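You operate a simulated robot arm through the tools that you are given. There is no shell and no other tool.

You are at the controls of a simulated robot arm. One attempt, no reset.

JOB
Put the tone board carton in the boards drawer and latch it.
Fine: the cartons wait on the side rack; turn the latch to OPEN first, back to CLOSED last. Where these are worked on the way, their far stop is far enough and under half their travel is too little: boards drawer.
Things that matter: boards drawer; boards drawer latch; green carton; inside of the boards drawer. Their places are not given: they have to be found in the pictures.

It is judged by the outcome, as a careful person would: the job done as asked, and still so three seconds after it is handed in. It fails if anything else is knocked over, pushed out of place, dropped, spilled or broken.

ROBOT AND FRAMES
A 6-joint arm with a fingered hand, fixed in place. Base frame: the origin is at the foot of the arm, x ahead of it, y to its left, z up. Lengths are in m, angles in degrees, forces in N, time in s.
It reaches about 1.346 m from its shoulder. Its first joint turns from -149.0 to 149.0 degrees. Payload 3.5 kg.
The tool frame sits at the grasp point between the pads (the TCP): z along the fingers, y along the line on which they close. The tips reach 0.026 m beyond it. Largest opening 0.132 m; the body of the gripper starts 0.073 m behind the TCP. The gripper is a hand of 4 fingers: y runs from the thumb to the fingers, the wrist lies at [0, 0, -0.234] in the tool frame.
Orientation is told as [roll, pitch, yaw] about the base's x, y, z axes, in that order, counted from this pose: with the fingers straight down and closing along the base's y, the tool's x points along the base's -x, its y along +y and its z along -z.

CONTROLS
- The arm moves only by the tool nudge_tool. Its argument "deltas" is text: rows parted by semicolons, each of 6 numbers parted by spaces: the shift along the tool's x, y, z in m, then the turn, a rotation vector about the tool's x, y, z in degrees. In form: tx ty tz wx wy wz; .... A call has 1 to 20 rows; each row is the pose to reach, as a shift and turn from the pose commanded when the call began, along the tool's axes at that moment. A row lasts 0.2 s, in which the tool goes at most 0.05 m and 8.6 degrees; a call with a longer step from one row to the next is refused whole. Where a pose cannot be reached the arm comes as near as it can. A force on the tool above 40 N (or 10 N above the force at the start of the call, whichever is more), or a blocked arm, ends the call early, and 0.2 s more pass. In this call time passes only in rows, and 0.2 s behind the last. The reply holds the time, the measured pose of the TCP, the force on the tool along the base axes, the opening and the grip force, in the units named above and with some noise, with the torque about the TCP (base axes, N m) and any sound that the robot's microphone picked up.
- Cameras (640 x 400 px; columns grow to the right, rows downward): "scene" is fixed at [0.0679, 0.4944, 1.4176]; the picture's right is [0.61, 0.80, 0.00], its down [0.50, -0.38, -0.78] and it looks along [-0.62, 0.47, -0.62] (base axes); focal length 214 px, centre (320, 200). "wrist" rides on the gripper at [0.068, 0.002, -0.097] in the tool frame; the picture's right is [-0.03, 1.00, 0.00], its down [-0.82, -0.02, -0.58] and it looks along [-0.58, -0.01, 0.82] (tool axes); focal length 270 px, centre (320, 200).
- grab_frame(camera): a new picture of that camera. It takes no simulated time.
- slide_trunk(by): slides the trunk up (or, below 0, down) by that many m; the arm rides with it, the base frame stays. It gives what a move gives, with no picture.
- finger_targets(finger1, finger2, finger3, thumb_bend): sets how far each is bent, from 0 (flat) to 100 (curled in); at 30 the hand is open as for a grip, at 70 the pads meet at the TCP. One left out holds its place. A second passes; each finger stops where it meets its share of the squeeze, and holds until it gets a number again. It is the only way to open and close the hand. It gives what a move gives, with no picture; readings hold the bend of each and the force on the fingers (four entries, about 0 where the hand has none), thumb and palm.
- point_at(camera, pixels): there is no depth. For up to 12 entries [column, row, z] of the newest picture of that camera ("zoom" is the newest enlarged one), the place [x, y] in the base frame at which the ray of that pixel passes the height z, good to about 0.002 m, but the place of the scene camera against the robot may be out by one fixed shift of up to 0.025 m in any direction. It takes no simulated time.
- zoom(camera, box): a new picture of the part [left, top, right, bottom] of that camera's present view, enlarged. It takes no simulated time.
- hand_in(): hands the job in; it is judged then, once.

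Unless the task says otherwise, let go and move clear before handing in.

The tools are called after "Request:" by a JSON object that holds its "fn" and its "kwargs". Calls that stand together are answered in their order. nudge_tool: Moves the arm, as the interface text tells. Its arguments: {"type":"object","properties":{"deltas":{"type":"string"}},"required":["deltas"]} The other tools are called the same way: slide_trunk (by) slides the trunk up or down; finger_targets (finger1, finger2, finger3, thumb_bend) moves the fingers one by one; grab_frame (camera) takes a picture; point_at (camera, pixels) gives the place at which the rays of pixels pass given heights; zoom (camera, box) takes an enlarged picture of a part of a camera's view; hand_in () hands the job in.

At the start:

```text
time_s: 0.0
eef_pos: [0.6768, 0.4396, 1.0137]
tcp_rot: [0.0, 0.1, -0.1]
ft_force: [0.3, 0.0, -0.2]
wrist_torque: [-0.01, -0.02, 0.04]
opening: 0.1322
finger_force: 0.0
shape: jaw
bend: [30.0, 30.0, 30.0, 30.0]
finger forces: [0.0, 0.0, 0.0, 0.0, 0.0, 0.0]
trunk travel left (down, up): [-0.912, 0.058]
```

scene: 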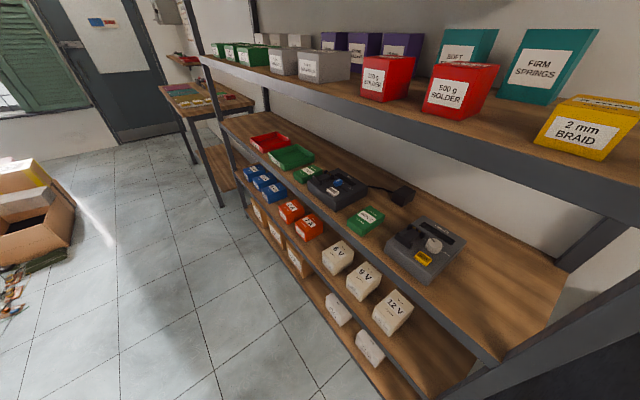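
wrist: 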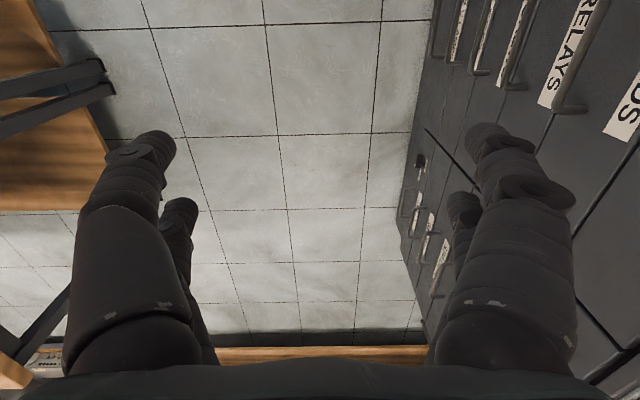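

The wrist picture shows a dark cabinet with drawers on its right side (a "RELAYS" label near (570,50) and one ending "DS" near (630,100)); the scene picture shows a rack with green cartons. I'll look closer at both.

Request:
{"fn": "zoom", "kwargs": {"camera": "wrist", "box": [400, 0, 640, 150]}}

Request:
{"fn": "zoom", "kwargs": {"camera": "scene", "box": [230, 110, 430, 270]}}

Request:
{"fn": "zoom", "kwargs": {"camera": "scene", "box": [180, 20, 360, 100]}}

```text
2.67 times, centred on (520, 75) of wrist
```

zoom: 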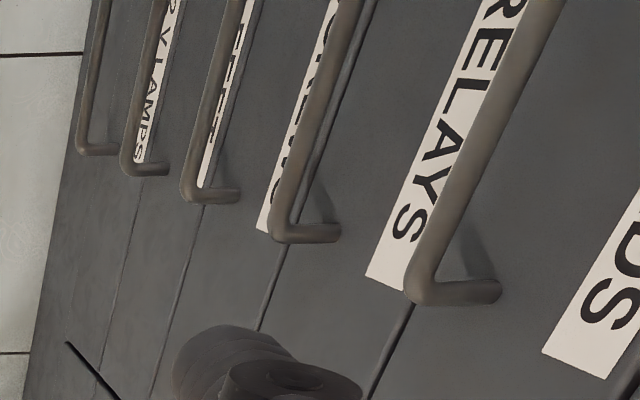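

```text
2.50 times, centred on (330, 190) of scene
```

zoom: 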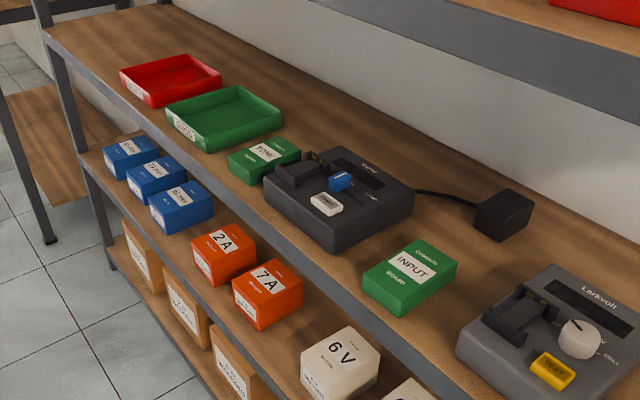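

```text
3.56 times, centred on (270, 60) of scene
```

zoom: 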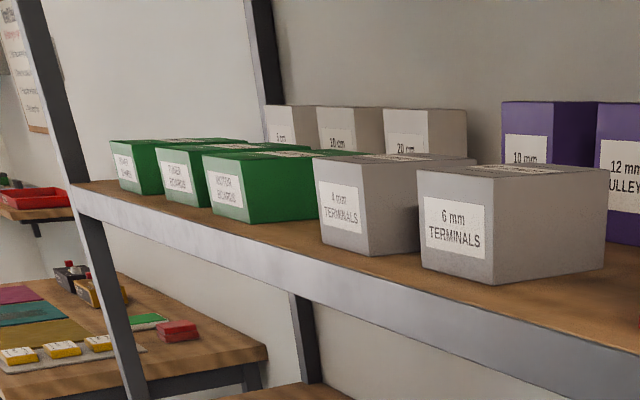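

The middle shelf has green cartons reading "TONE" near (307,173) and "INPUT" near (366,219). I'll enlarge both and read them.

Request:
{"fn": "zoom", "kwargs": {"camera": "scene", "box": [280, 150, 360, 200]}}

Request:
{"fn": "zoom", "kwargs": {"camera": "scene", "box": [330, 195, 410, 245]}}

Request:
{"fn": "zoom", "kwargs": {"camera": "scene", "box": [200, 30, 290, 86]}}

Request:
{"fn": "zoom", "kwargs": {"camera": "scene", "box": [0, 0, 220, 140]}}

```text
8.00 times, centred on (320, 175) of scene
```

zoom: 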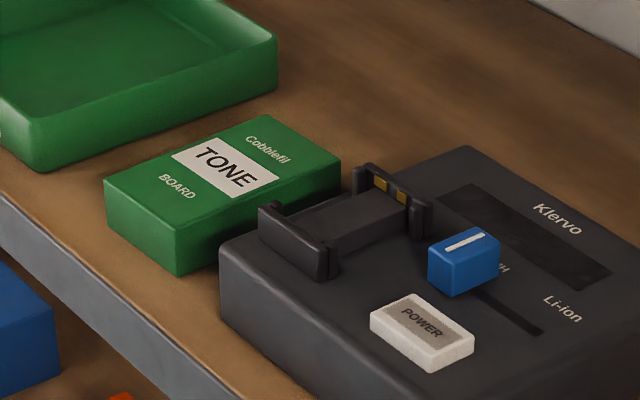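

```text
8.00 times, centred on (370, 220) of scene
```

zoom: 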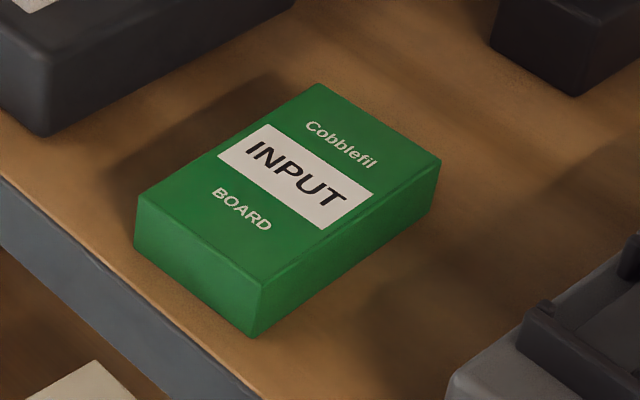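

```text
7.11 times, centred on (245, 58) of scene
```

zoom: 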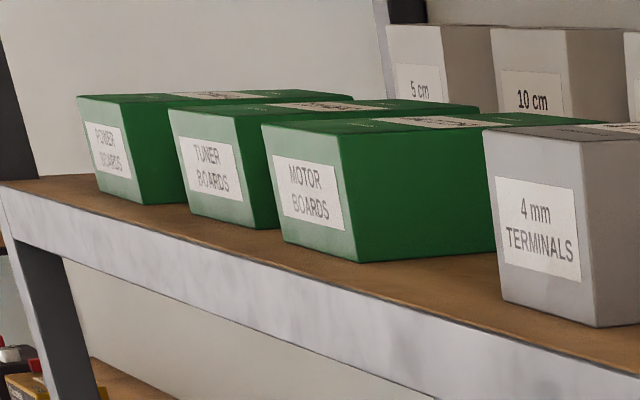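

```text
2.86 times, centred on (110, 70) of scene
```

zoom: 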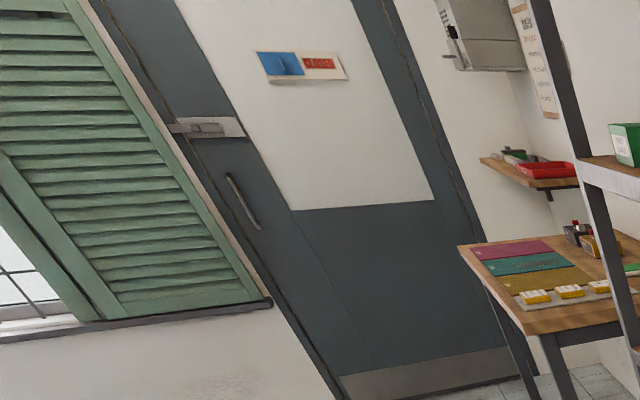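

The target is the TONE BOARD carton at scene (307,173), close beside the grey charger. I'll turn the hand in place by about -86° around its own axis, so the wrist camera faces the cabinet at +y.

Request:
{"fn": "nudge_tool", "kwargs": {"deltas": "0 0 0 0 0 -8.5; 0 0 0 0 0 -17; 0 0 0 0 0 -25.5; 0 0 0 0 0 -34; 0 0 0 0 0 -42.5; 0 0 0 0 0 -51; 0 0 0 0 0 -59.5; 0 0 0 0 0 -68; 0 0 0 0 0 -76.5; 0 0 0 0 0 -85; 0 0 0 0 0 -90"}}

Request:
{"fn": "grab_frame", "kwargs": {"camera": "wrist"}}

Request:
{"fn": "grab_frame", "kwargs": {"camera": "scene"}}

```text
time_s: 2.4
eef_pos: [0.6787, 0.4403, 1.0142]
tcp_rot: [0.0, 0.0, 90.2]
ft_force: [0.8, 0.4, 0.1]
wrist_torque: [0.04, -0.03, 0.0]
opening: 0.1319
finger_force: 0.0
shape: jaw
bend: [30.0, 30.0, 30.0, 30.0]
finger forces: [0.2, 0.1, 0.0, 0.0, 0.1, 0.1]
trunk travel left (down, up): [-0.912, 0.058]
```

```text
taken
```

wrist: 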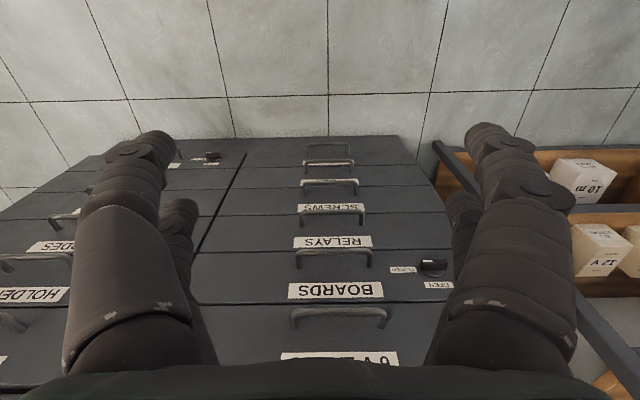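

```text
taken
```

scene: 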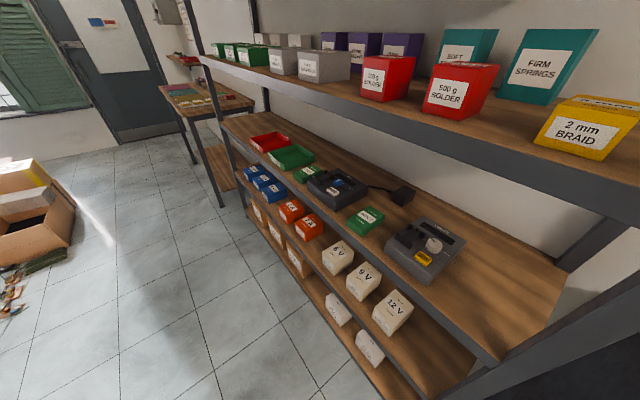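

The cabinet front is now in view, upside down. "BOARDS" is at (335,291), and the latch knob is at (432,264) with "CLOSED"/"OPEN" marks at (402,270) and (438,285). I'll enlarge that area.

Request:
{"fn": "zoom", "kwargs": {"camera": "wrist", "box": [190, 220, 470, 395]}}

Request:
{"fn": "zoom", "kwargs": {"camera": "wrist", "box": [370, 240, 470, 302]}}

Request:
{"fn": "zoom", "kwargs": {"camera": "wrist", "box": [0, 120, 250, 276]}}

```text
2.29 times, centred on (330, 308) of wrist
```

zoom: 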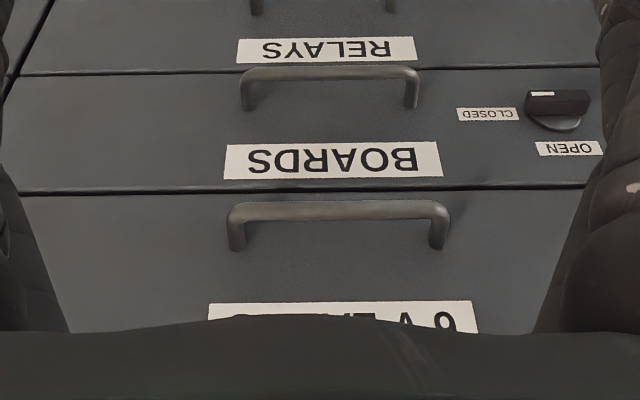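

```text
6.40 times, centred on (420, 271) of wrist
```

zoom: 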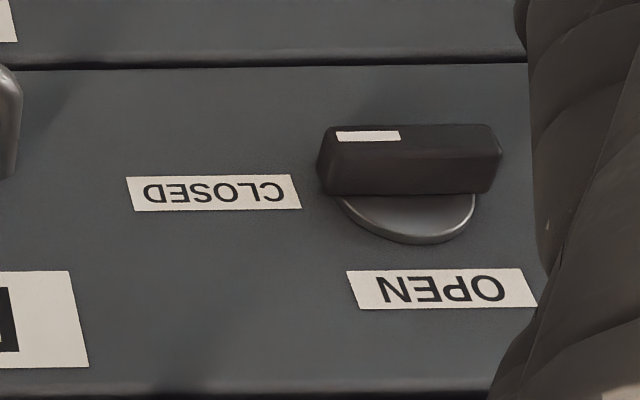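

```text
2.56 times, centred on (125, 198) of wrist
```

zoom: 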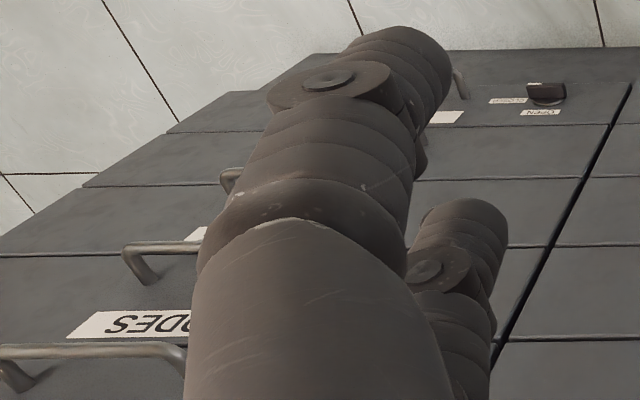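

The BOARDS drawer's handle bar is at about (335,252). Its latch points toward CLOSED (world +x), with OPEN above it. To get depth and a straighter view, I'll pitch the hand up toward the cabinet while backing off in -y.

Request:
{"fn": "nudge_tool", "kwargs": {"deltas": "0.02 0 0 0 -8 0; 0.04 0 0 0 -16 0; 0.06 0 0 0 -24 0; 0.08 0 0 0 -32 0; 0.1 0 0 0 -40 0; 0.12 0 0 0 -48 0"}}

Request:
{"fn": "grab_frame", "kwargs": {"camera": "wrist"}}

```text
time_s: 3.8
eef_pos: [0.6777, 0.3206, 1.0905]
tcp_rot: [-0.2, -48.1, 90.1]
ft_force: [-0.5, -0.3, -0.5]
wrist_torque: [-0.03, -0.02, -0.01]
opening: 0.1321
finger_force: 0.0
shape: jaw
bend: [30.0, 30.0, 30.0, 30.0]
finger forces: [0.0, 0.0, 0.0, 0.1, 0.1, 0.1]
out of reach, approached as far as the arm can: row 2, 3, 4, 5, 6
trunk travel left (down, up): [-0.912, 0.058]
```

```text
taken
```

wrist: 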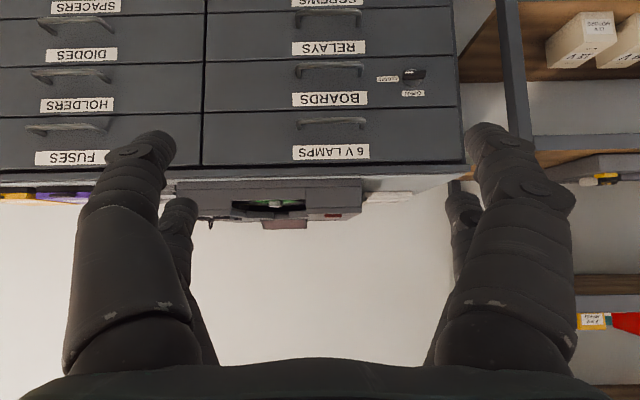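

From two-view parallax, the cabinet face is near y≈0.80, the BOARDS drawer spans z≈0.70–0.83, and the latch is near (0.46, 0.79, 0.75). Before lowering the trunk I want to see what stands on the -y side, so I'll bring the hand down and turn the camera that way.

Request:
{"fn": "nudge_tool", "kwargs": {"deltas": "0 0 0 0 8 0; 0 0 0 0 16 0; 0 0 0 0 24 0; 0 0 0 0 32 0; 0 0 0 0 40 0; 0 0 0 0 48 0"}}

Request:
{"fn": "nudge_tool", "kwargs": {"deltas": "0 0 0 0 0 8.5; 0 0 0 0 0 17; 0 0 0 0 0 25.5; 0 0 0 0 0 34; 0 0 0 0 0 42.5; 0 0 0 0 0 51; 0 0 0 0 0 59.5; 0 0 0 0 0 68; 0 0 0 0 0 76.5; 0 0 0 0 0 85; 0 0 0 0 0 93; 0 0 0 0 0 101; 0 0 0 0 0 109; 0 0 0 0 0 117; 0 0 0 0 0 125; 0 0 0 0 0 133; 0 0 0 0 0 141; 0 0 0 0 0 149; 0 0 0 0 0 157; 0 0 0 0 0 165"}}

Request:
{"fn": "grab_frame", "kwargs": {"camera": "wrist"}}

```text
time_s: 5.2
eef_pos: [0.6762, 0.3198, 1.0131]
tcp_rot: [0.0, 0.1, 90.0]
ft_force: [0.1, 0.2, 0.2]
wrist_torque: [-0.02, 0.0, -0.01]
opening: 0.132
finger_force: 0.1
shape: jaw
bend: [30.0, 30.0, 30.0, 30.0]
finger forces: [0.0, 0.0, 0.1, 0.1, 0.1, 0.0]
out of reach, approached as far as the arm can: row 1, 2, 3, 4, 5, 6
trunk travel left (down, up): [-0.912, 0.058]
```

```text
time_s: 9.4
eef_pos: [0.6769, 0.3201, 1.0135]
tcp_rot: [0.0, 0.1, -75.2]
ft_force: [-0.5, -0.2, -0.2]
wrist_torque: [0.04, 0.05, -0.02]
opening: 0.1319
finger_force: 0.1
shape: jaw
bend: [30.0, 30.0, 30.0, 30.0]
finger forces: [0.0, 0.0, 0.1, 0.0, 0.1, 0.0]
trunk travel left (down, up): [-0.912, 0.058]
```

```text
taken
```

wrist: 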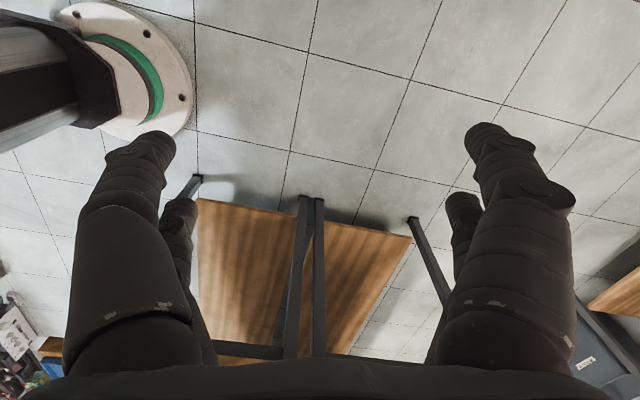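

The camera now faces -y. I can see the robot's foot at (130,70) and bench legs at (195,182), (310,200) and (415,220). I'll place these on the floor plane to learn how much clearance there is.

Request:
{"fn": "point_at", "kwargs": {"camera": "wrist", "pixels": [[197, 178, 0.0], [310, 198, 0.0], [413, 218, 0.0], [130, 70, 0.0], [205, 200, 0.2], [410, 237, 0.2], [205, 200, 0.7], [410, 237, 0.7], [280, 350, 0.7], [280, 350, 0.85]]}}

```text
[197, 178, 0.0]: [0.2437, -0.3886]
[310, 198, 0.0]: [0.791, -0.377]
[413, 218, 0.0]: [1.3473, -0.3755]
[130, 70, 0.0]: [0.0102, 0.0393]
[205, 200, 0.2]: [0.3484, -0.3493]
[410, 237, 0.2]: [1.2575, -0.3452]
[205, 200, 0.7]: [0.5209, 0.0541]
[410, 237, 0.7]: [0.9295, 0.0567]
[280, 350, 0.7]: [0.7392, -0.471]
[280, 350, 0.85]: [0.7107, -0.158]
```

The bench legs stand at y≈-0.38, so the space from y≈-0.3 up to the cabinet is clear. I'll turn the yaw back to 0 and slide the trunk down, so that a horizontal hand can work at z≈0.75.

Request:
{"fn": "nudge_tool", "kwargs": {"deltas": "0 0 0 0 0 -8.5; 0 0 0 0 0 -17; 0 0 0 0 0 -25.5; 0 0 0 0 0 -34; 0 0 0 0 0 -42.5; 0 0 0 0 0 -51; 0 0 0 0 0 -59.5; 0 0 0 0 0 -68; 0 0 0 0 0 -75.2"}}

Request:
{"fn": "slide_trunk", "kwargs": {"by": -0.45}}

Request:
{"fn": "grab_frame", "kwargs": {"camera": "wrist"}}

```text
time_s: 11.4
eef_pos: [0.6765, 0.3201, 1.0134]
tcp_rot: [0.0, -0.1, 0.5]
ft_force: [0.4, 0.5, 0.4]
wrist_torque: [0.0, 0.01, 0.0]
opening: 0.1318
finger_force: 0.0
shape: jaw
bend: [30.0, 30.0, 30.0, 30.0]
finger forces: [0.1, 0.1, 0.0, 0.1, 0.1, 0.0]
trunk travel left (down, up): [-0.912, 0.058]
```

```text
refused: -0.45 is not a number from -0.4 to 0.4
```

```text
taken
```

wrist: 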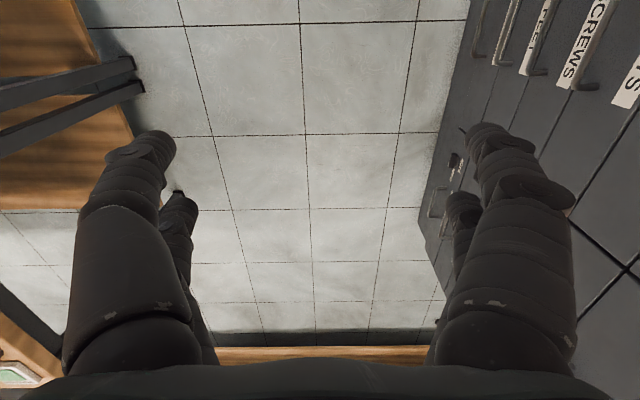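

The yaw is back at 0 and nothing lies below the hand but floor. The trunk takes at most 0.4 per slide, so I'll lower it by 0.4.

Request:
{"fn": "slide_trunk", "kwargs": {"by": -0.4}}

Request:
{"fn": "grab_frame", "kwargs": {"camera": "wrist"}}

```text
time_s: 15.2
eef_pos: [0.6777, 0.3192, 0.6143]
tcp_rot: [0.0, 0.1, 0.2]
ft_force: [-0.2, 0.7, -0.2]
wrist_torque: [0.02, -0.02, 0.0]
opening: 0.1318
finger_force: 0.1
shape: jaw
bend: [30.0, 30.0, 30.0, 30.0]
finger forces: [0.0, 0.1, 0.1, 0.0, 0.0, 0.0]
trunk travel left (down, up): [-0.512, 0.458]
```

```text
taken
```

wrist: 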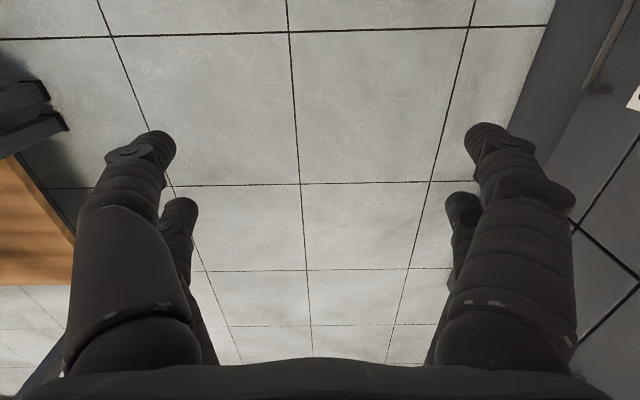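

Still clear. Now I'll roll the hand to point at the cabinet (+y), raising it to z≈0.85 and moving to x≈0.53.

Request:
{"fn": "nudge_tool", "kwargs": {"deltas": "0.014 0.012 -0.0215 -8.2 0 0; 0.028 0.024 -0.043 -16.4 0 0; 0.042 0.036 -0.0645 -24.6 0 0; 0.056 0.048 -0.086 -32.8 0 0; 0.07 0.06 -0.1075 -41 0 0; 0.084 0.072 -0.129 -49.2 0 0; 0.098 0.084 -0.1505 -57.4 0 0; 0.112 0.096 -0.172 -65.6 0 0; 0.126 0.108 -0.1935 -73.8 0 0; 0.14 0.12 -0.215 -82 0 0; 0.15 0.13 -0.236 -90 0 0"}}

Request:
{"fn": "grab_frame", "kwargs": {"camera": "wrist"}}

Request:
{"fn": "grab_frame", "kwargs": {"camera": "scene"}}

```text
time_s: 17.6
eef_pos: [0.5267, 0.4487, 0.8486]
tcp_rot: [90.2, 0.0, 0.2]
ft_force: [0.5, 0.1, -0.5]
wrist_torque: [-0.01, -0.01, -0.04]
opening: 0.1317
finger_force: 0.0
shape: jaw
bend: [30.0, 30.0, 30.0, 30.0]
finger forces: [0.0, 0.0, 0.1, 0.0, 0.0, 0.0]
out of reach, approached as far as the arm can: row 1, 2, 3, 4, 5, 6, 7, 8, 9, 10
trunk travel left (down, up): [-0.512, 0.458]
```

```text
taken
```

wrist: 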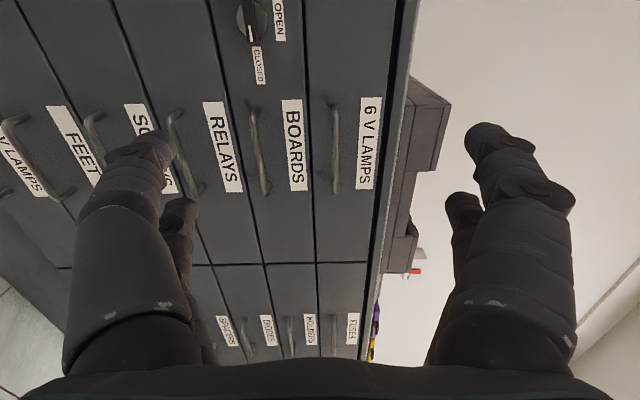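

```text
taken
```

scene: 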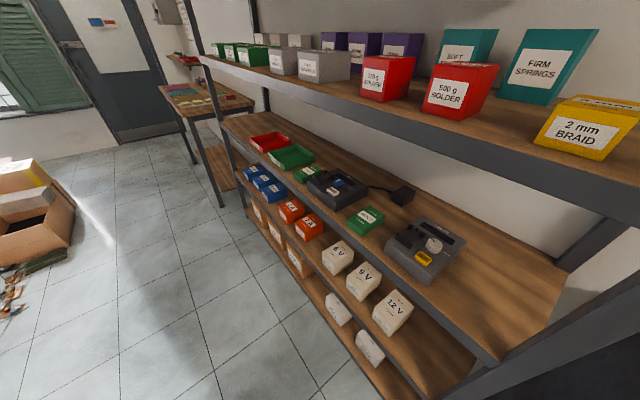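

The hand now points squarely at the cabinet. BOARDS (294,145), its handle (260,150) and the latch (250,20) are all visible. I'll move in front of the latch, stopping at y≈0.60 for a second, closer measurement.

Request:
{"fn": "nudge_tool", "kwargs": {"deltas": "0.0124 -0.0194 0.03 0 0 0; 0.0248 -0.0388 0.06 0 0 0; 0.0372 -0.0582 0.09 0 0 0; 0.0496 -0.0776 0.12 0 0 0; 0.062 -0.097 0.15 0 0 0"}}

Request:
{"fn": "grab_frame", "kwargs": {"camera": "wrist"}}

Request:
{"fn": "zoom", "kwargs": {"camera": "wrist", "box": [240, 40, 400, 140]}}

```text
time_s: 18.8
eef_pos: [0.466, 0.5973, 0.8481]
tcp_rot: [89.9, 0.0, 0.3]
ft_force: [0.1, -0.8, 0.1]
wrist_torque: [0.02, 0.02, -0.01]
opening: 0.132
finger_force: 0.1
shape: jaw
bend: [30.0, 30.0, 30.0, 30.0]
finger forces: [0.0, 0.0, 0.0, 0.0, 0.0, 0.0]
out of reach, approached as far as the arm can: row 1, 2, 3, 4, 5
trunk travel left (down, up): [-0.512, 0.458]
```

```text
taken
```

wrist: 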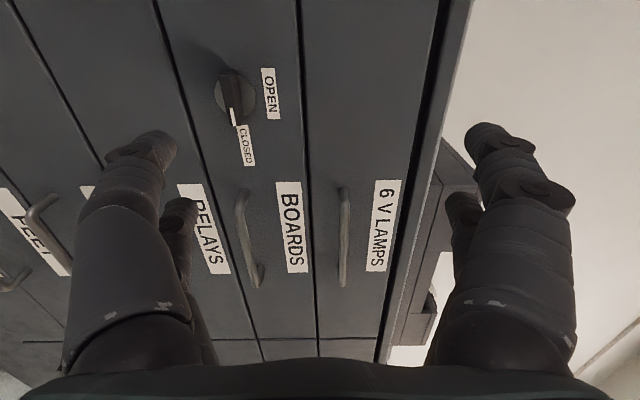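

```text
4.00 times, centred on (320, 90) of wrist
```

zoom: 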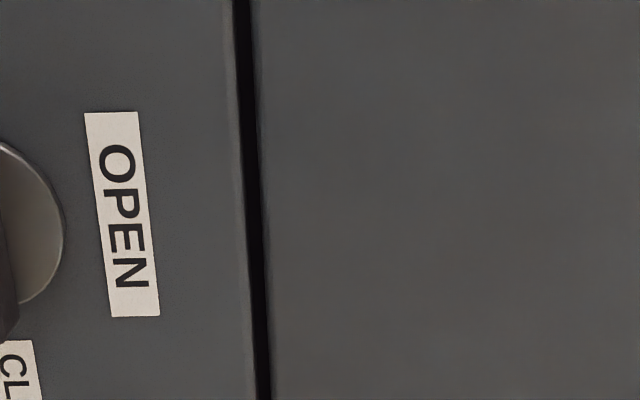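

The arm stopped at z≈0.848, its lowest wrist height for this trunk position. I'll zoom on the latch at (234,95), re-sync the commanded height, then lower the trunk by another 0.2.

Request:
{"fn": "zoom", "kwargs": {"camera": "wrist", "box": [180, 50, 300, 125]}}

Request:
{"fn": "nudge_tool", "kwargs": {"deltas": "0 0.03 -0.02 0 0 0; 0 0.06 -0.04 0 0 0; 0 0.096 -0.05 0 0 0"}}

Request:
{"fn": "slide_trunk", "kwargs": {"by": -0.22}}

Request:
{"fn": "grab_frame", "kwargs": {"camera": "wrist"}}

```text
5.33 times, centred on (240, 88) of wrist
```

zoom: 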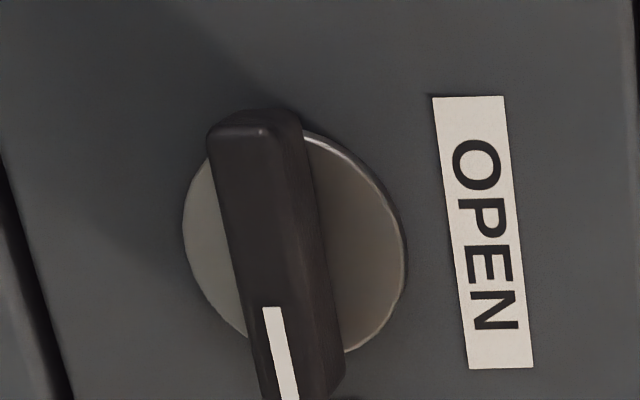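

```text
time_s: 19.6
eef_pos: [0.4638, 0.552, 0.848]
tcp_rot: [90.1, 0.0, 0.2]
ft_force: [0.6, -0.2, 0.0]
wrist_torque: [-0.02, -0.03, -0.01]
opening: 0.132
finger_force: 0.1
shape: jaw
bend: [30.0, 30.0, 30.0, 30.0]
finger forces: [0.0, 0.0, 0.0, 0.0, 0.0, 0.1]
out of reach, approached as far as the arm can: row 1, 2, 3
trunk travel left (down, up): [-0.512, 0.458]
```

```text
time_s: 22.0
eef_pos: [0.4628, 0.553, 0.6282]
tcp_rot: [90.0, -0.1, 0.1]
ft_force: [0.1, -0.7, 1.0]
wrist_torque: [-0.03, -0.01, -0.02]
opening: 0.1318
finger_force: 0.1
shape: jaw
bend: [30.0, 30.0, 30.0, 30.0]
finger forces: [0.0, 0.0, 0.1, 0.0, 0.0, 0.0]
trunk travel left (down, up): [-0.292, 0.678]
```

```text
taken
```

wrist: 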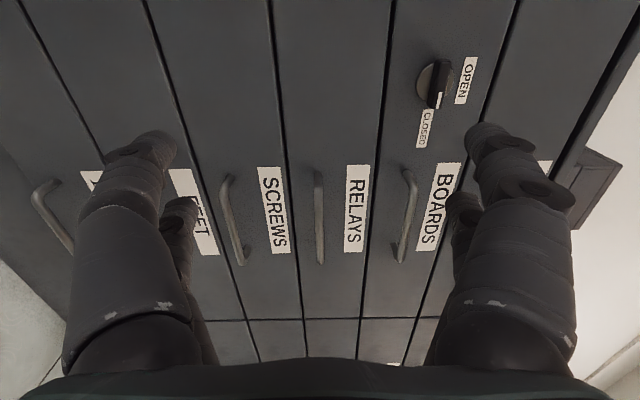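

The view from z=0.628 agrees with a latch at about (0.469, 0.785, 0.761). I'll rise level with it and take a close look to fix the bar's front face and its width.

Request:
{"fn": "nudge_tool", "kwargs": {"deltas": "0 0.044 0 0 0 0; 0 0.088 0 0 0 0; 0 0.133 0 0 0 0"}}

Request:
{"fn": "grab_frame", "kwargs": {"camera": "wrist"}}

Request:
{"fn": "zoom", "kwargs": {"camera": "wrist", "box": [260, 50, 380, 125]}}

Request:
{"fn": "zoom", "kwargs": {"camera": "wrist", "box": [240, 130, 400, 290]}}

```text
time_s: 22.8
eef_pos: [0.4642, 0.5535, 0.6277]
tcp_rot: [90.1, -0.1, 0.3]
ft_force: [0.1, 0.5, 0.6]
wrist_torque: [0.0, 0.0, 0.02]
opening: 0.1319
finger_force: 0.1
shape: jaw
bend: [30.0, 30.0, 30.0, 30.0]
finger forces: [0.0, 0.0, 0.1, 0.1, 0.0, 0.0]
out of reach, approached as far as the arm can: row 1, 2, 3
trunk travel left (down, up): [-0.292, 0.678]
```

```text
taken
```

wrist: 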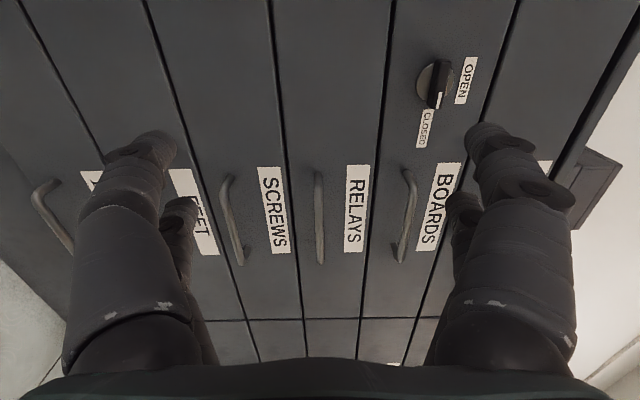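

```text
5.33 times, centred on (320, 88) of wrist
```

zoom: 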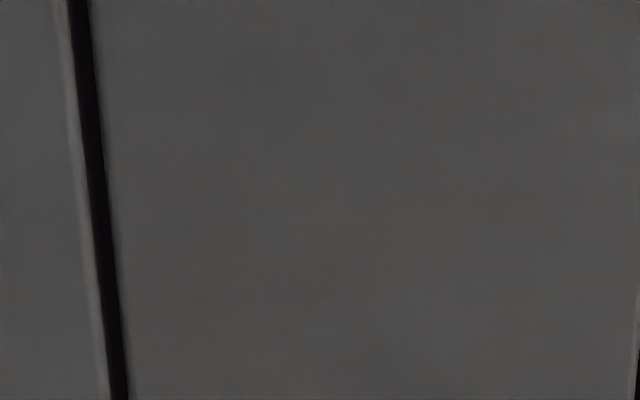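

```text
2.50 times, centred on (320, 210) of wrist
```

zoom: 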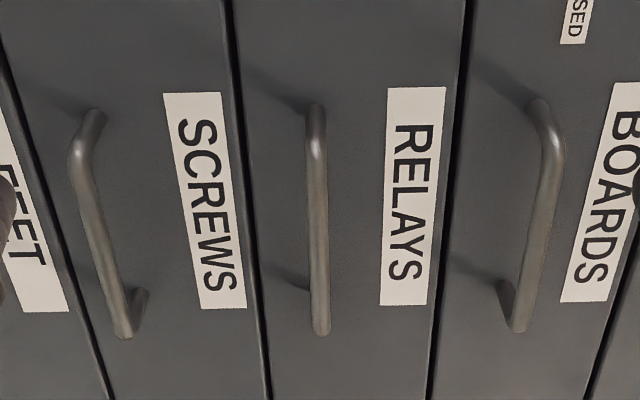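

Only the trunk changes the wrist's height: the last upward nudge left z at 0.628. I'll put the commanded pose back where it was and raise the trunk by 0.133 to reach latch height.

Request:
{"fn": "nudge_tool", "kwargs": {"deltas": "0 -0.045 0 0 0 0; 0 -0.09 0 0 0 0; 0 -0.133 0 0 0 0"}}

Request:
{"fn": "slide_trunk", "kwargs": {"by": 0.133}}

Request:
{"fn": "grab_frame", "kwargs": {"camera": "wrist"}}

Request:
{"fn": "zoom", "kwargs": {"camera": "wrist", "box": [260, 50, 380, 125]}}

Request:
{"fn": "zoom", "kwargs": {"camera": "wrist", "box": [220, 130, 420, 290]}}

```text
time_s: 23.6
eef_pos: [0.4624, 0.5524, 0.6272]
tcp_rot: [90.1, -0.1, 0.2]
ft_force: [-0.1, 0.7, 0.4]
wrist_torque: [0.03, 0.0, 0.05]
opening: 0.132
finger_force: 0.0
shape: jaw
bend: [30.0, 30.0, 30.0, 30.0]
finger forces: [0.0, 0.0, 0.0, 0.0, 0.0, 0.0]
out of reach, approached as far as the arm can: row 1, 2, 3
trunk travel left (down, up): [-0.292, 0.678]
```

```text
time_s: 25.2
eef_pos: [0.4652, 0.5529, 0.7608]
tcp_rot: [90.1, 0.0, 0.1]
ft_force: [-0.4, 0.0, -0.2]
wrist_torque: [0.01, 0.0, 0.01]
opening: 0.1321
finger_force: 0.1
shape: jaw
bend: [30.0, 30.0, 30.0, 30.0]
finger forces: [0.1, 0.1, 0.0, 0.0, 0.1, 0.0]
trunk travel left (down, up): [-0.425, 0.545]
```

```text
taken
```

wrist: 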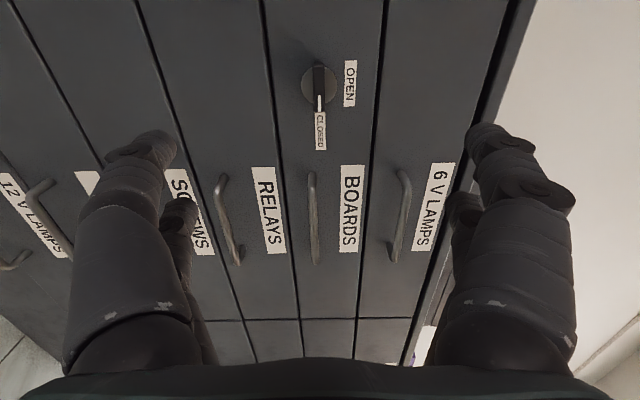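

```text
5.33 times, centred on (320, 88) of wrist
```

zoom: 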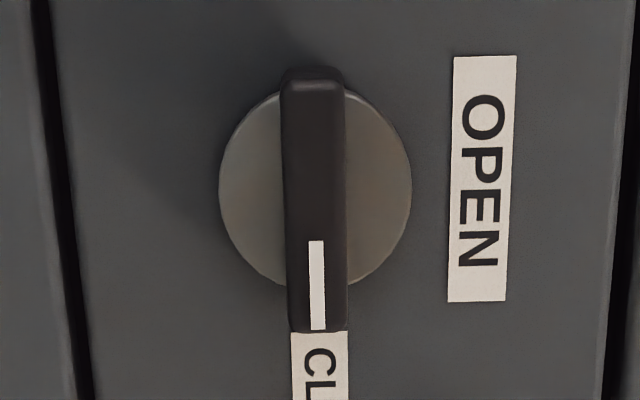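

```text
2.50 times, centred on (320, 210) of wrist
```

zoom: 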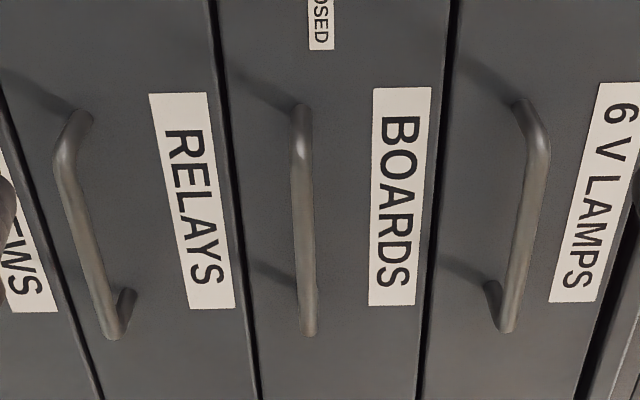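

The latch bar is level with the TCP (column ≈319, z≈0.762), about 0.05 long and 0.013 thick, and centred at x≈0.471. I'll partly close the fingers and move in to y≈0.72 for a check.

Request:
{"fn": "finger_targets", "kwargs": {"finger1": 55, "finger2": 55, "finger3": 55, "thumb_bend": 55}}

Request:
{"fn": "nudge_tool", "kwargs": {"deltas": "-0.0015 0 0.04 0 0 0; -0.003 0 0.08 0 0 0; -0.0045 0 0.12 0 0 0; -0.006 0 0.165 0 0 0"}}

Request:
{"fn": "grab_frame", "kwargs": {"camera": "wrist"}}

```text
time_s: 26.2
eef_pos: [0.4633, 0.5526, 0.76]
tcp_rot: [90.0, -0.1, 0.2]
ft_force: [-0.1, 0.0, 0.2]
wrist_torque: [0.01, -0.01, 0.01]
opening: 0.0494
finger_force: 0.1
shape: fingers
bend: [55.0, 55.0, 55.0, 55.0]
finger forces: [0.0, 0.0, 0.0, 0.0, 0.0, 0.0]
trunk travel left (down, up): [-0.425, 0.545]
```

```text
time_s: 27.2
eef_pos: [0.4691, 0.7183, 0.7604]
tcp_rot: [90.2, 0.1, 0.1]
ft_force: [0.7, -0.8, 0.2]
wrist_torque: [0.01, 0.0, -0.03]
opening: 0.0499
finger_force: 0.0
shape: fingers
bend: [55.0, 55.0, 55.0, 55.0]
finger forces: [0.1, 0.0, 0.0, 0.0, 0.0, 0.1]
trunk travel left (down, up): [-0.425, 0.545]
```

```text
taken
```

wrist: 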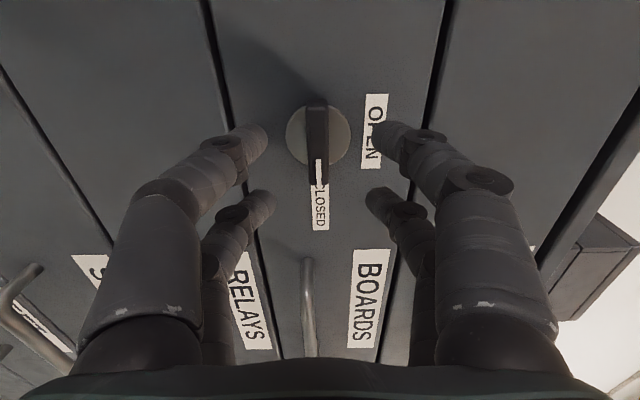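

The triangulation gives the plate at y≈0.795 and the bar front at y≈0.781. The fingers straddle the bar evenly at (318,140). I'll advance to y≈0.765, where the tips should overlap the bar by about 1 cm.

Request:
{"fn": "nudge_tool", "kwargs": {"deltas": "-0.001 0.001 0.02 0 0 0; -0.001 0.001 0.035 0 0 0; -0.001 0.001 0.047 0 0 0"}}

Request:
{"fn": "grab_frame", "kwargs": {"camera": "wrist"}}

Request:
{"fn": "zoom", "kwargs": {"camera": "wrist", "box": [200, 100, 440, 250]}}

```text
time_s: 28.0
eef_pos: [0.4704, 0.7574, 0.7625]
tcp_rot: [90.2, -0.1, 0.0]
ft_force: [-0.2, -20.4, -1.6]
wrist_torque: [-0.31, 0.07, -0.05]
opening: 0.0496
finger_force: 9.6
shape: fingers
bend: [55.0, 55.0, 56.0, 55.0]
finger forces: [3.1, 3.2, 8.0, 0.1, 5.0, 0.1]
trunk travel left (down, up): [-0.425, 0.545]
stopped in row 3: the force on the tool passed its limit at 48 N (the readings are from after the stop); the commanded pose is now the measured one
```

```text
taken
```

wrist: 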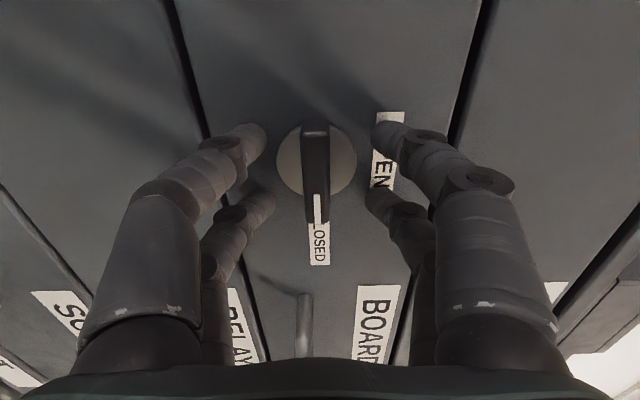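

```text
2.67 times, centred on (320, 175) of wrist
```

zoom: 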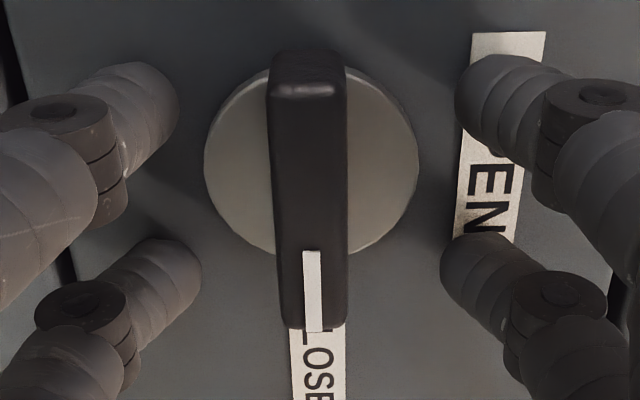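

Contact came at y=0.757 (force y -20 N): the half-open fingertips reach further than when closed and touched the drawer face. I'll back off a little, close more (bend 62), and advance again gently.

Request:
{"fn": "nudge_tool", "kwargs": {"deltas": "0 0 -0.008 0 0 0; 0 0 -0.014 0 0 0"}}

Request:
{"fn": "finger_targets", "kwargs": {"finger1": 62.5, "finger2": 62.5, "finger3": 62.5, "thumb_bend": 62.5}}

Request:
{"fn": "grab_frame", "kwargs": {"camera": "wrist"}}

```text
time_s: 28.6
eef_pos: [0.4696, 0.7462, 0.7612]
tcp_rot: [90.0, -0.1, 0.1]
ft_force: [0.2, -1.0, -0.2]
wrist_torque: [-0.02, -0.01, 0.0]
opening: 0.0495
finger_force: 0.1
shape: fingers
bend: [55.0, 55.0, 55.0, 55.0]
finger forces: [0.0, 0.0, 0.0, 0.0, 0.0, 0.0]
trunk travel left (down, up): [-0.425, 0.545]
```

```text
time_s: 29.6
eef_pos: [0.4697, 0.7447, 0.7602]
tcp_rot: [90.0, -0.1, 0.1]
ft_force: [0.0, -0.9, -0.4]
wrist_torque: [0.01, -0.01, 0.0]
opening: 0.027
finger_force: 0.0
shape: fingers
bend: [62.0, 62.0, 62.0, 62.0]
finger forces: [0.1, 0.0, 0.1, 0.0, 0.0, 0.0]
trunk travel left (down, up): [-0.425, 0.545]
```

```text
taken
```

wrist: 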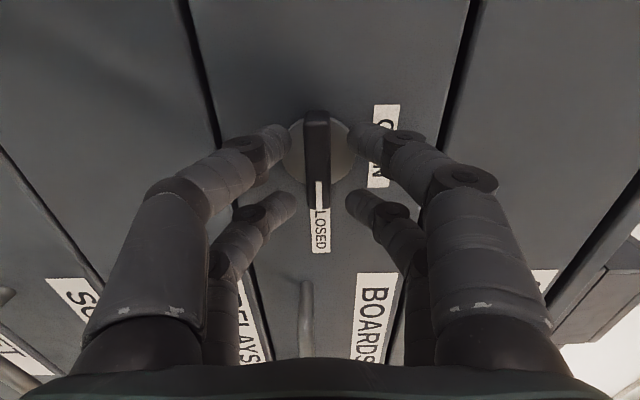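

No force now, and the opening is 0.027 with the tips straddling the bar at columns 290–350. I'll advance in small steps toward y≈0.765.

Request:
{"fn": "nudge_tool", "kwargs": {"deltas": "0 0 0.006 0 0 0; 0 0 0.012 0 0 0; 0 0 0.018 0 0 0"}}

Request:
{"fn": "zoom", "kwargs": {"camera": "wrist", "box": [200, 100, 440, 250]}}

```text
time_s: 30.4
eef_pos: [0.4704, 0.7587, 0.7622]
tcp_rot: [90.1, -0.1, 0.0]
ft_force: [-1.5, -40.8, -5.8]
wrist_torque: [-0.62, 0.04, 0.13]
opening: 0.0267
finger_force: 20.6
shape: fingers
bend: [63.0, 63.0, 64.0, 62.0]
finger forces: [5.6, 5.0, 13.1, 0.0, 17.0, 0.0]
trunk travel left (down, up): [-0.425, 0.545]
```

```text
2.67 times, centred on (320, 175) of wrist
```

zoom: 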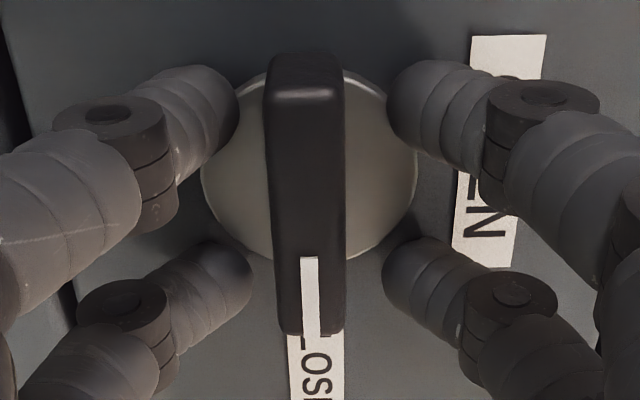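

The tips now rest on the plate beside the bar (about -41 N). I'll back off about 4 mm to unload them and then close on the bar.

Request:
{"fn": "nudge_tool", "kwargs": {"deltas": "0 -0.001 -0.007 0 0 0"}}

Request:
{"fn": "finger_targets", "kwargs": {"finger1": 75, "finger2": 75, "finger3": 75, "thumb_bend": 75}}

Request:
{"fn": "zoom", "kwargs": {"camera": "wrist", "box": [200, 100, 440, 250]}}

```text
time_s: 30.8
eef_pos: [0.4714, 0.7591, 0.7604]
tcp_rot: [90.0, 0.0, 0.1]
ft_force: [-0.9, 0.6, -0.4]
wrist_torque: [0.04, -0.02, 0.01]
opening: 0.0262
finger_force: 0.1
shape: fingers
bend: [62.0, 62.0, 62.0, 62.0]
finger forces: [0.0, 0.1, 0.0, 0.0, 0.0, 0.0]
trunk travel left (down, up): [-0.425, 0.545]
```

```text
time_s: 31.8
eef_pos: [0.4701, 0.7568, 0.7591]
tcp_rot: [90.0, -0.1, 0.2]
ft_force: [-0.3, 1.4, -5.7]
wrist_torque: [-0.12, -0.05, 0.07]
opening: 0.0088
finger_force: 16.4
shape: fingers
bend: [72.0, 72.0, 71.0, 68.0]
finger forces: [7.1, 7.0, 7.1, 0.0, 12.1, 0.1]
trunk travel left (down, up): [-0.425, 0.545]
```

```text
2.67 times, centred on (320, 175) of wrist
```

zoom: 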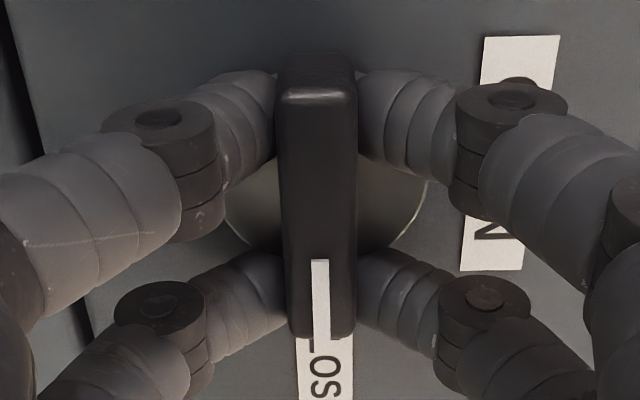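

The fingers grip both ends of the bar (finger forces about 7/7/7, thumb 12 N). I'll turn it from CLOSED toward OPEN, rotating -45° about the tool axis first.

Request:
{"fn": "nudge_tool", "kwargs": {"deltas": "0 0 0 0 0 -6; 0 0 0 0 0 -12; 0 0 0 0 0 -18; 0 0 0 0 0 -24; 0 0 0 0 0 -30; 0 0 0 0 0 -36; 0 0 0 0 0 -42"}}

Request:
{"fn": "grab_frame", "kwargs": {"camera": "wrist"}}

```text
time_s: 33.4
eef_pos: [0.4698, 0.7572, 0.7613]
tcp_rot: [90.2, -42.3, 0.1]
ft_force: [2.2, 0.4, 5.6]
wrist_torque: [0.03, 0.0, 0.02]
opening: 0.0088
finger_force: 15.6
shape: fingers
bend: [72.0, 72.0, 72.0, 67.0]
finger forces: [9.0, 7.7, 6.0, 0.0, 8.8, 0.0]
trunk travel left (down, up): [-0.425, 0.545]
```

```text
taken
```

wrist: 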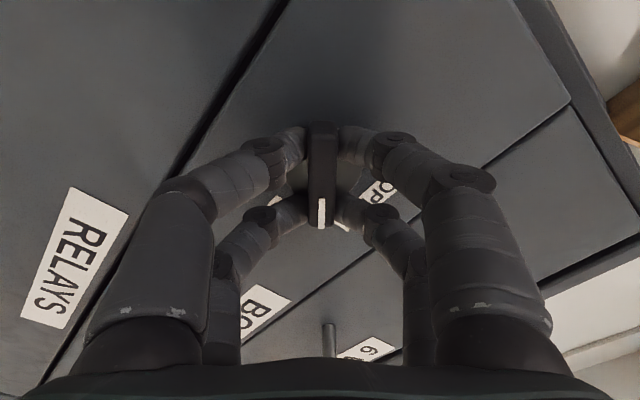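

The bar is turning with the hand (its white mark still points at the camera's bottom), and OPEN is coming up at (375,192). I'll continue to -90°, and slightly past it to be sure of the stop.

Request:
{"fn": "nudge_tool", "kwargs": {"deltas": "0 0 0 0 0 -6; 0 0 0 0 0 -12; 0 0 0 0 0 -18; 0 0 0 0 0 -24; 0 0 0 0 0 -30; 0 0 0 0 0 -36; 0 0 0 0 0 -42; 0 0 0 0 0 -48; 0 0 0 0 0 -51"}}

Request:
{"fn": "grab_frame", "kwargs": {"camera": "wrist"}}

```text
time_s: 35.4
eef_pos: [0.4669, 0.7588, 0.7481]
tcp_rot: [46.8, -85.3, 42.9]
ft_force: [2.4, -1.0, 7.3]
wrist_torque: [0.15, 0.02, -0.05]
opening: 0.0
finger_force: 7.1
shape: fingers
bend: [73.0, 72.0, 72.0, 73.0]
finger forces: [0.0, 7.3, 8.0, 0.1, 0.0, 0.0]
out of reach, approached as far as the arm can: row 8, 9
trunk travel left (down, up): [-0.425, 0.545]
```

```text
taken
```

wrist: 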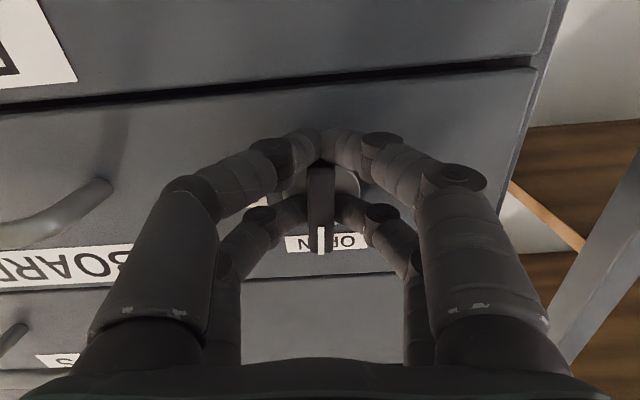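

Near the end the wrist ran out of reach and the TCP dropped about 1 cm, so one finger pair slipped past the bar's lower end. The bar itself now looks vertical, at (321,165–250), with its mark by OPEN. I'll enlarge to check.

Request:
{"fn": "zoom", "kwargs": {"camera": "wrist", "box": [220, 110, 420, 270]}}

```text
2.50 times, centred on (320, 190) of wrist
```

zoom: 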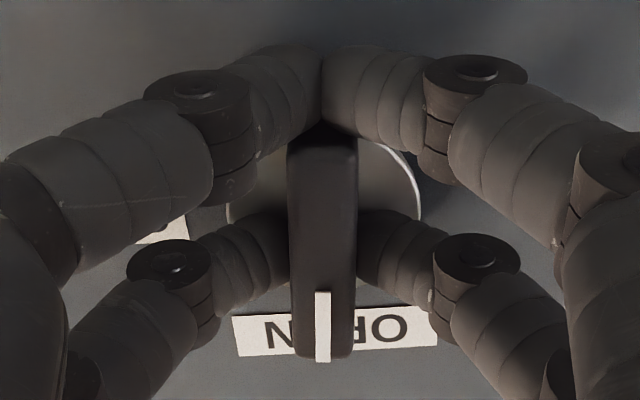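

The bar looks essentially upright against the OPEN label. I'll open the fingers, retreat straight back and check the latch angle from a clear distance.

Request:
{"fn": "finger_targets", "kwargs": {"finger1": 60, "finger2": 60, "finger3": 60, "thumb_bend": 60}}

Request:
{"fn": "nudge_tool", "kwargs": {"deltas": "0 0 -0.03 0 0 0; 0 0 -0.06 0 0 0; 0 0 -0.1 0 0 0; 0 0 -0.14 0 0 0"}}

Request:
{"fn": "grab_frame", "kwargs": {"camera": "wrist"}}

```text
time_s: 36.4
eef_pos: [0.467, 0.7583, 0.748]
tcp_rot: [48.7, -85.3, 41.1]
ft_force: [-1.5, -14.2, -3.2]
wrist_torque: [0.21, 0.0, 0.01]
opening: 0.0321
finger_force: 6.9
shape: fingers
bend: [60.0, 64.0, 63.0, 60.0]
finger forces: [0.0, 7.9, 6.2, 0.0, 0.0, 0.1]
trunk travel left (down, up): [-0.425, 0.545]
```

```text
time_s: 37.4
eef_pos: [0.4665, 0.6193, 0.7457]
tcp_rot: [47.9, -84.5, 41.6]
ft_force: [-0.2, -0.2, 0.6]
wrist_torque: [0.0, -0.01, 0.01]
opening: 0.032
finger_force: 0.1
shape: fingers
bend: [60.0, 60.0, 60.0, 60.0]
finger forces: [0.0, 0.0, 0.0, 0.0, 0.0, 0.1]
out of reach, approached as far as the arm can: row 2, 3, 4
trunk travel left (down, up): [-0.425, 0.545]
```

```text
taken
```

wrist: 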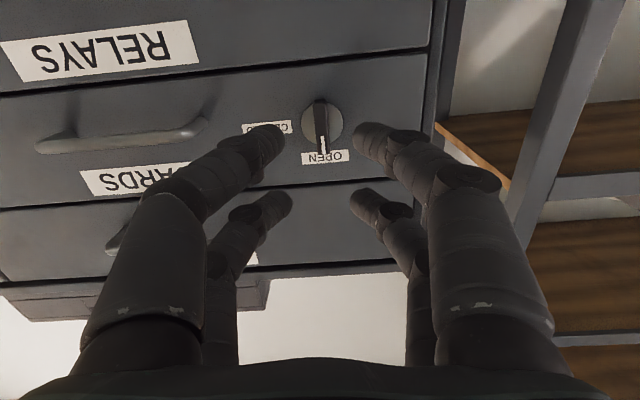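

Request:
{"fn": "zoom", "kwargs": {"camera": "wrist", "box": [240, 80, 400, 180]}}

```text
4.00 times, centred on (320, 130) of wrist
```

zoom: 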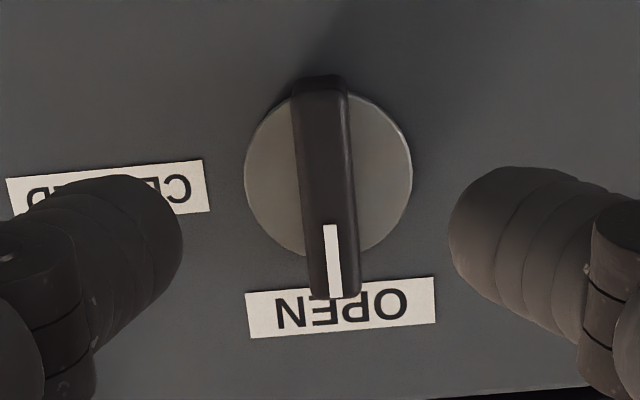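

The bar is perpendicular to the OPEN label (both tilts ≈4.7° in the zoom), so the latch is fully OPEN. I'll turn the hand back to its vertical-closing orientation and move to x≈0.59 to measure the BOARDS handle.

Request:
{"fn": "nudge_tool", "kwargs": {"deltas": "0 -0.011 0 0 0 8.45; 0 -0.022 0 0 0 16.9; 0 -0.033 0 0 0 25.4; 0 -0.044 0 0 0 33.8; 0 -0.055 0 0 0 42.3; 0 -0.066 0 0 0 50.7; 0 -0.077 0 0 0 59.2; 0 -0.088 0 0 0 67.6; 0 -0.099 0 0 0 76.1; 0 -0.11 0 0 0 84.5; 0 -0.12 0 0 0 93"}}

Request:
{"fn": "grab_frame", "kwargs": {"camera": "wrist"}}

```text
time_s: 39.8
eef_pos: [0.586, 0.621, 0.7469]
tcp_rot: [86.7, 6.7, -0.5]
ft_force: [1.0, 0.0, -0.3]
wrist_torque: [-0.04, 0.05, -0.01]
opening: 0.0319
finger_force: 0.0
shape: fingers
bend: [60.0, 60.0, 60.0, 60.0]
finger forces: [0.0, 0.0, 0.1, 0.0, 0.0, 0.0]
out of reach, approached as far as the arm can: row 3, 4, 5, 6, 7, 8, 9, 10, 11
trunk travel left (down, up): [-0.425, 0.545]
```

```text
taken
```

wrist: 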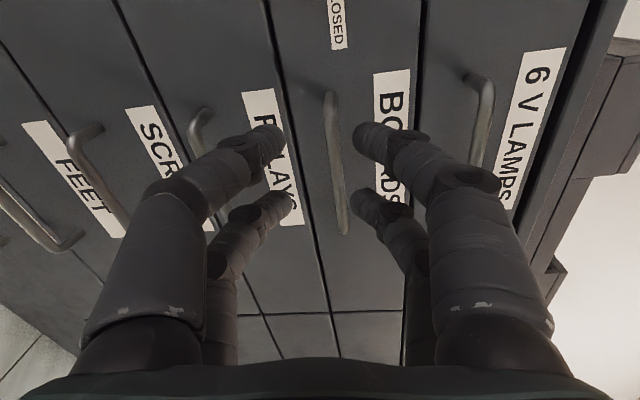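

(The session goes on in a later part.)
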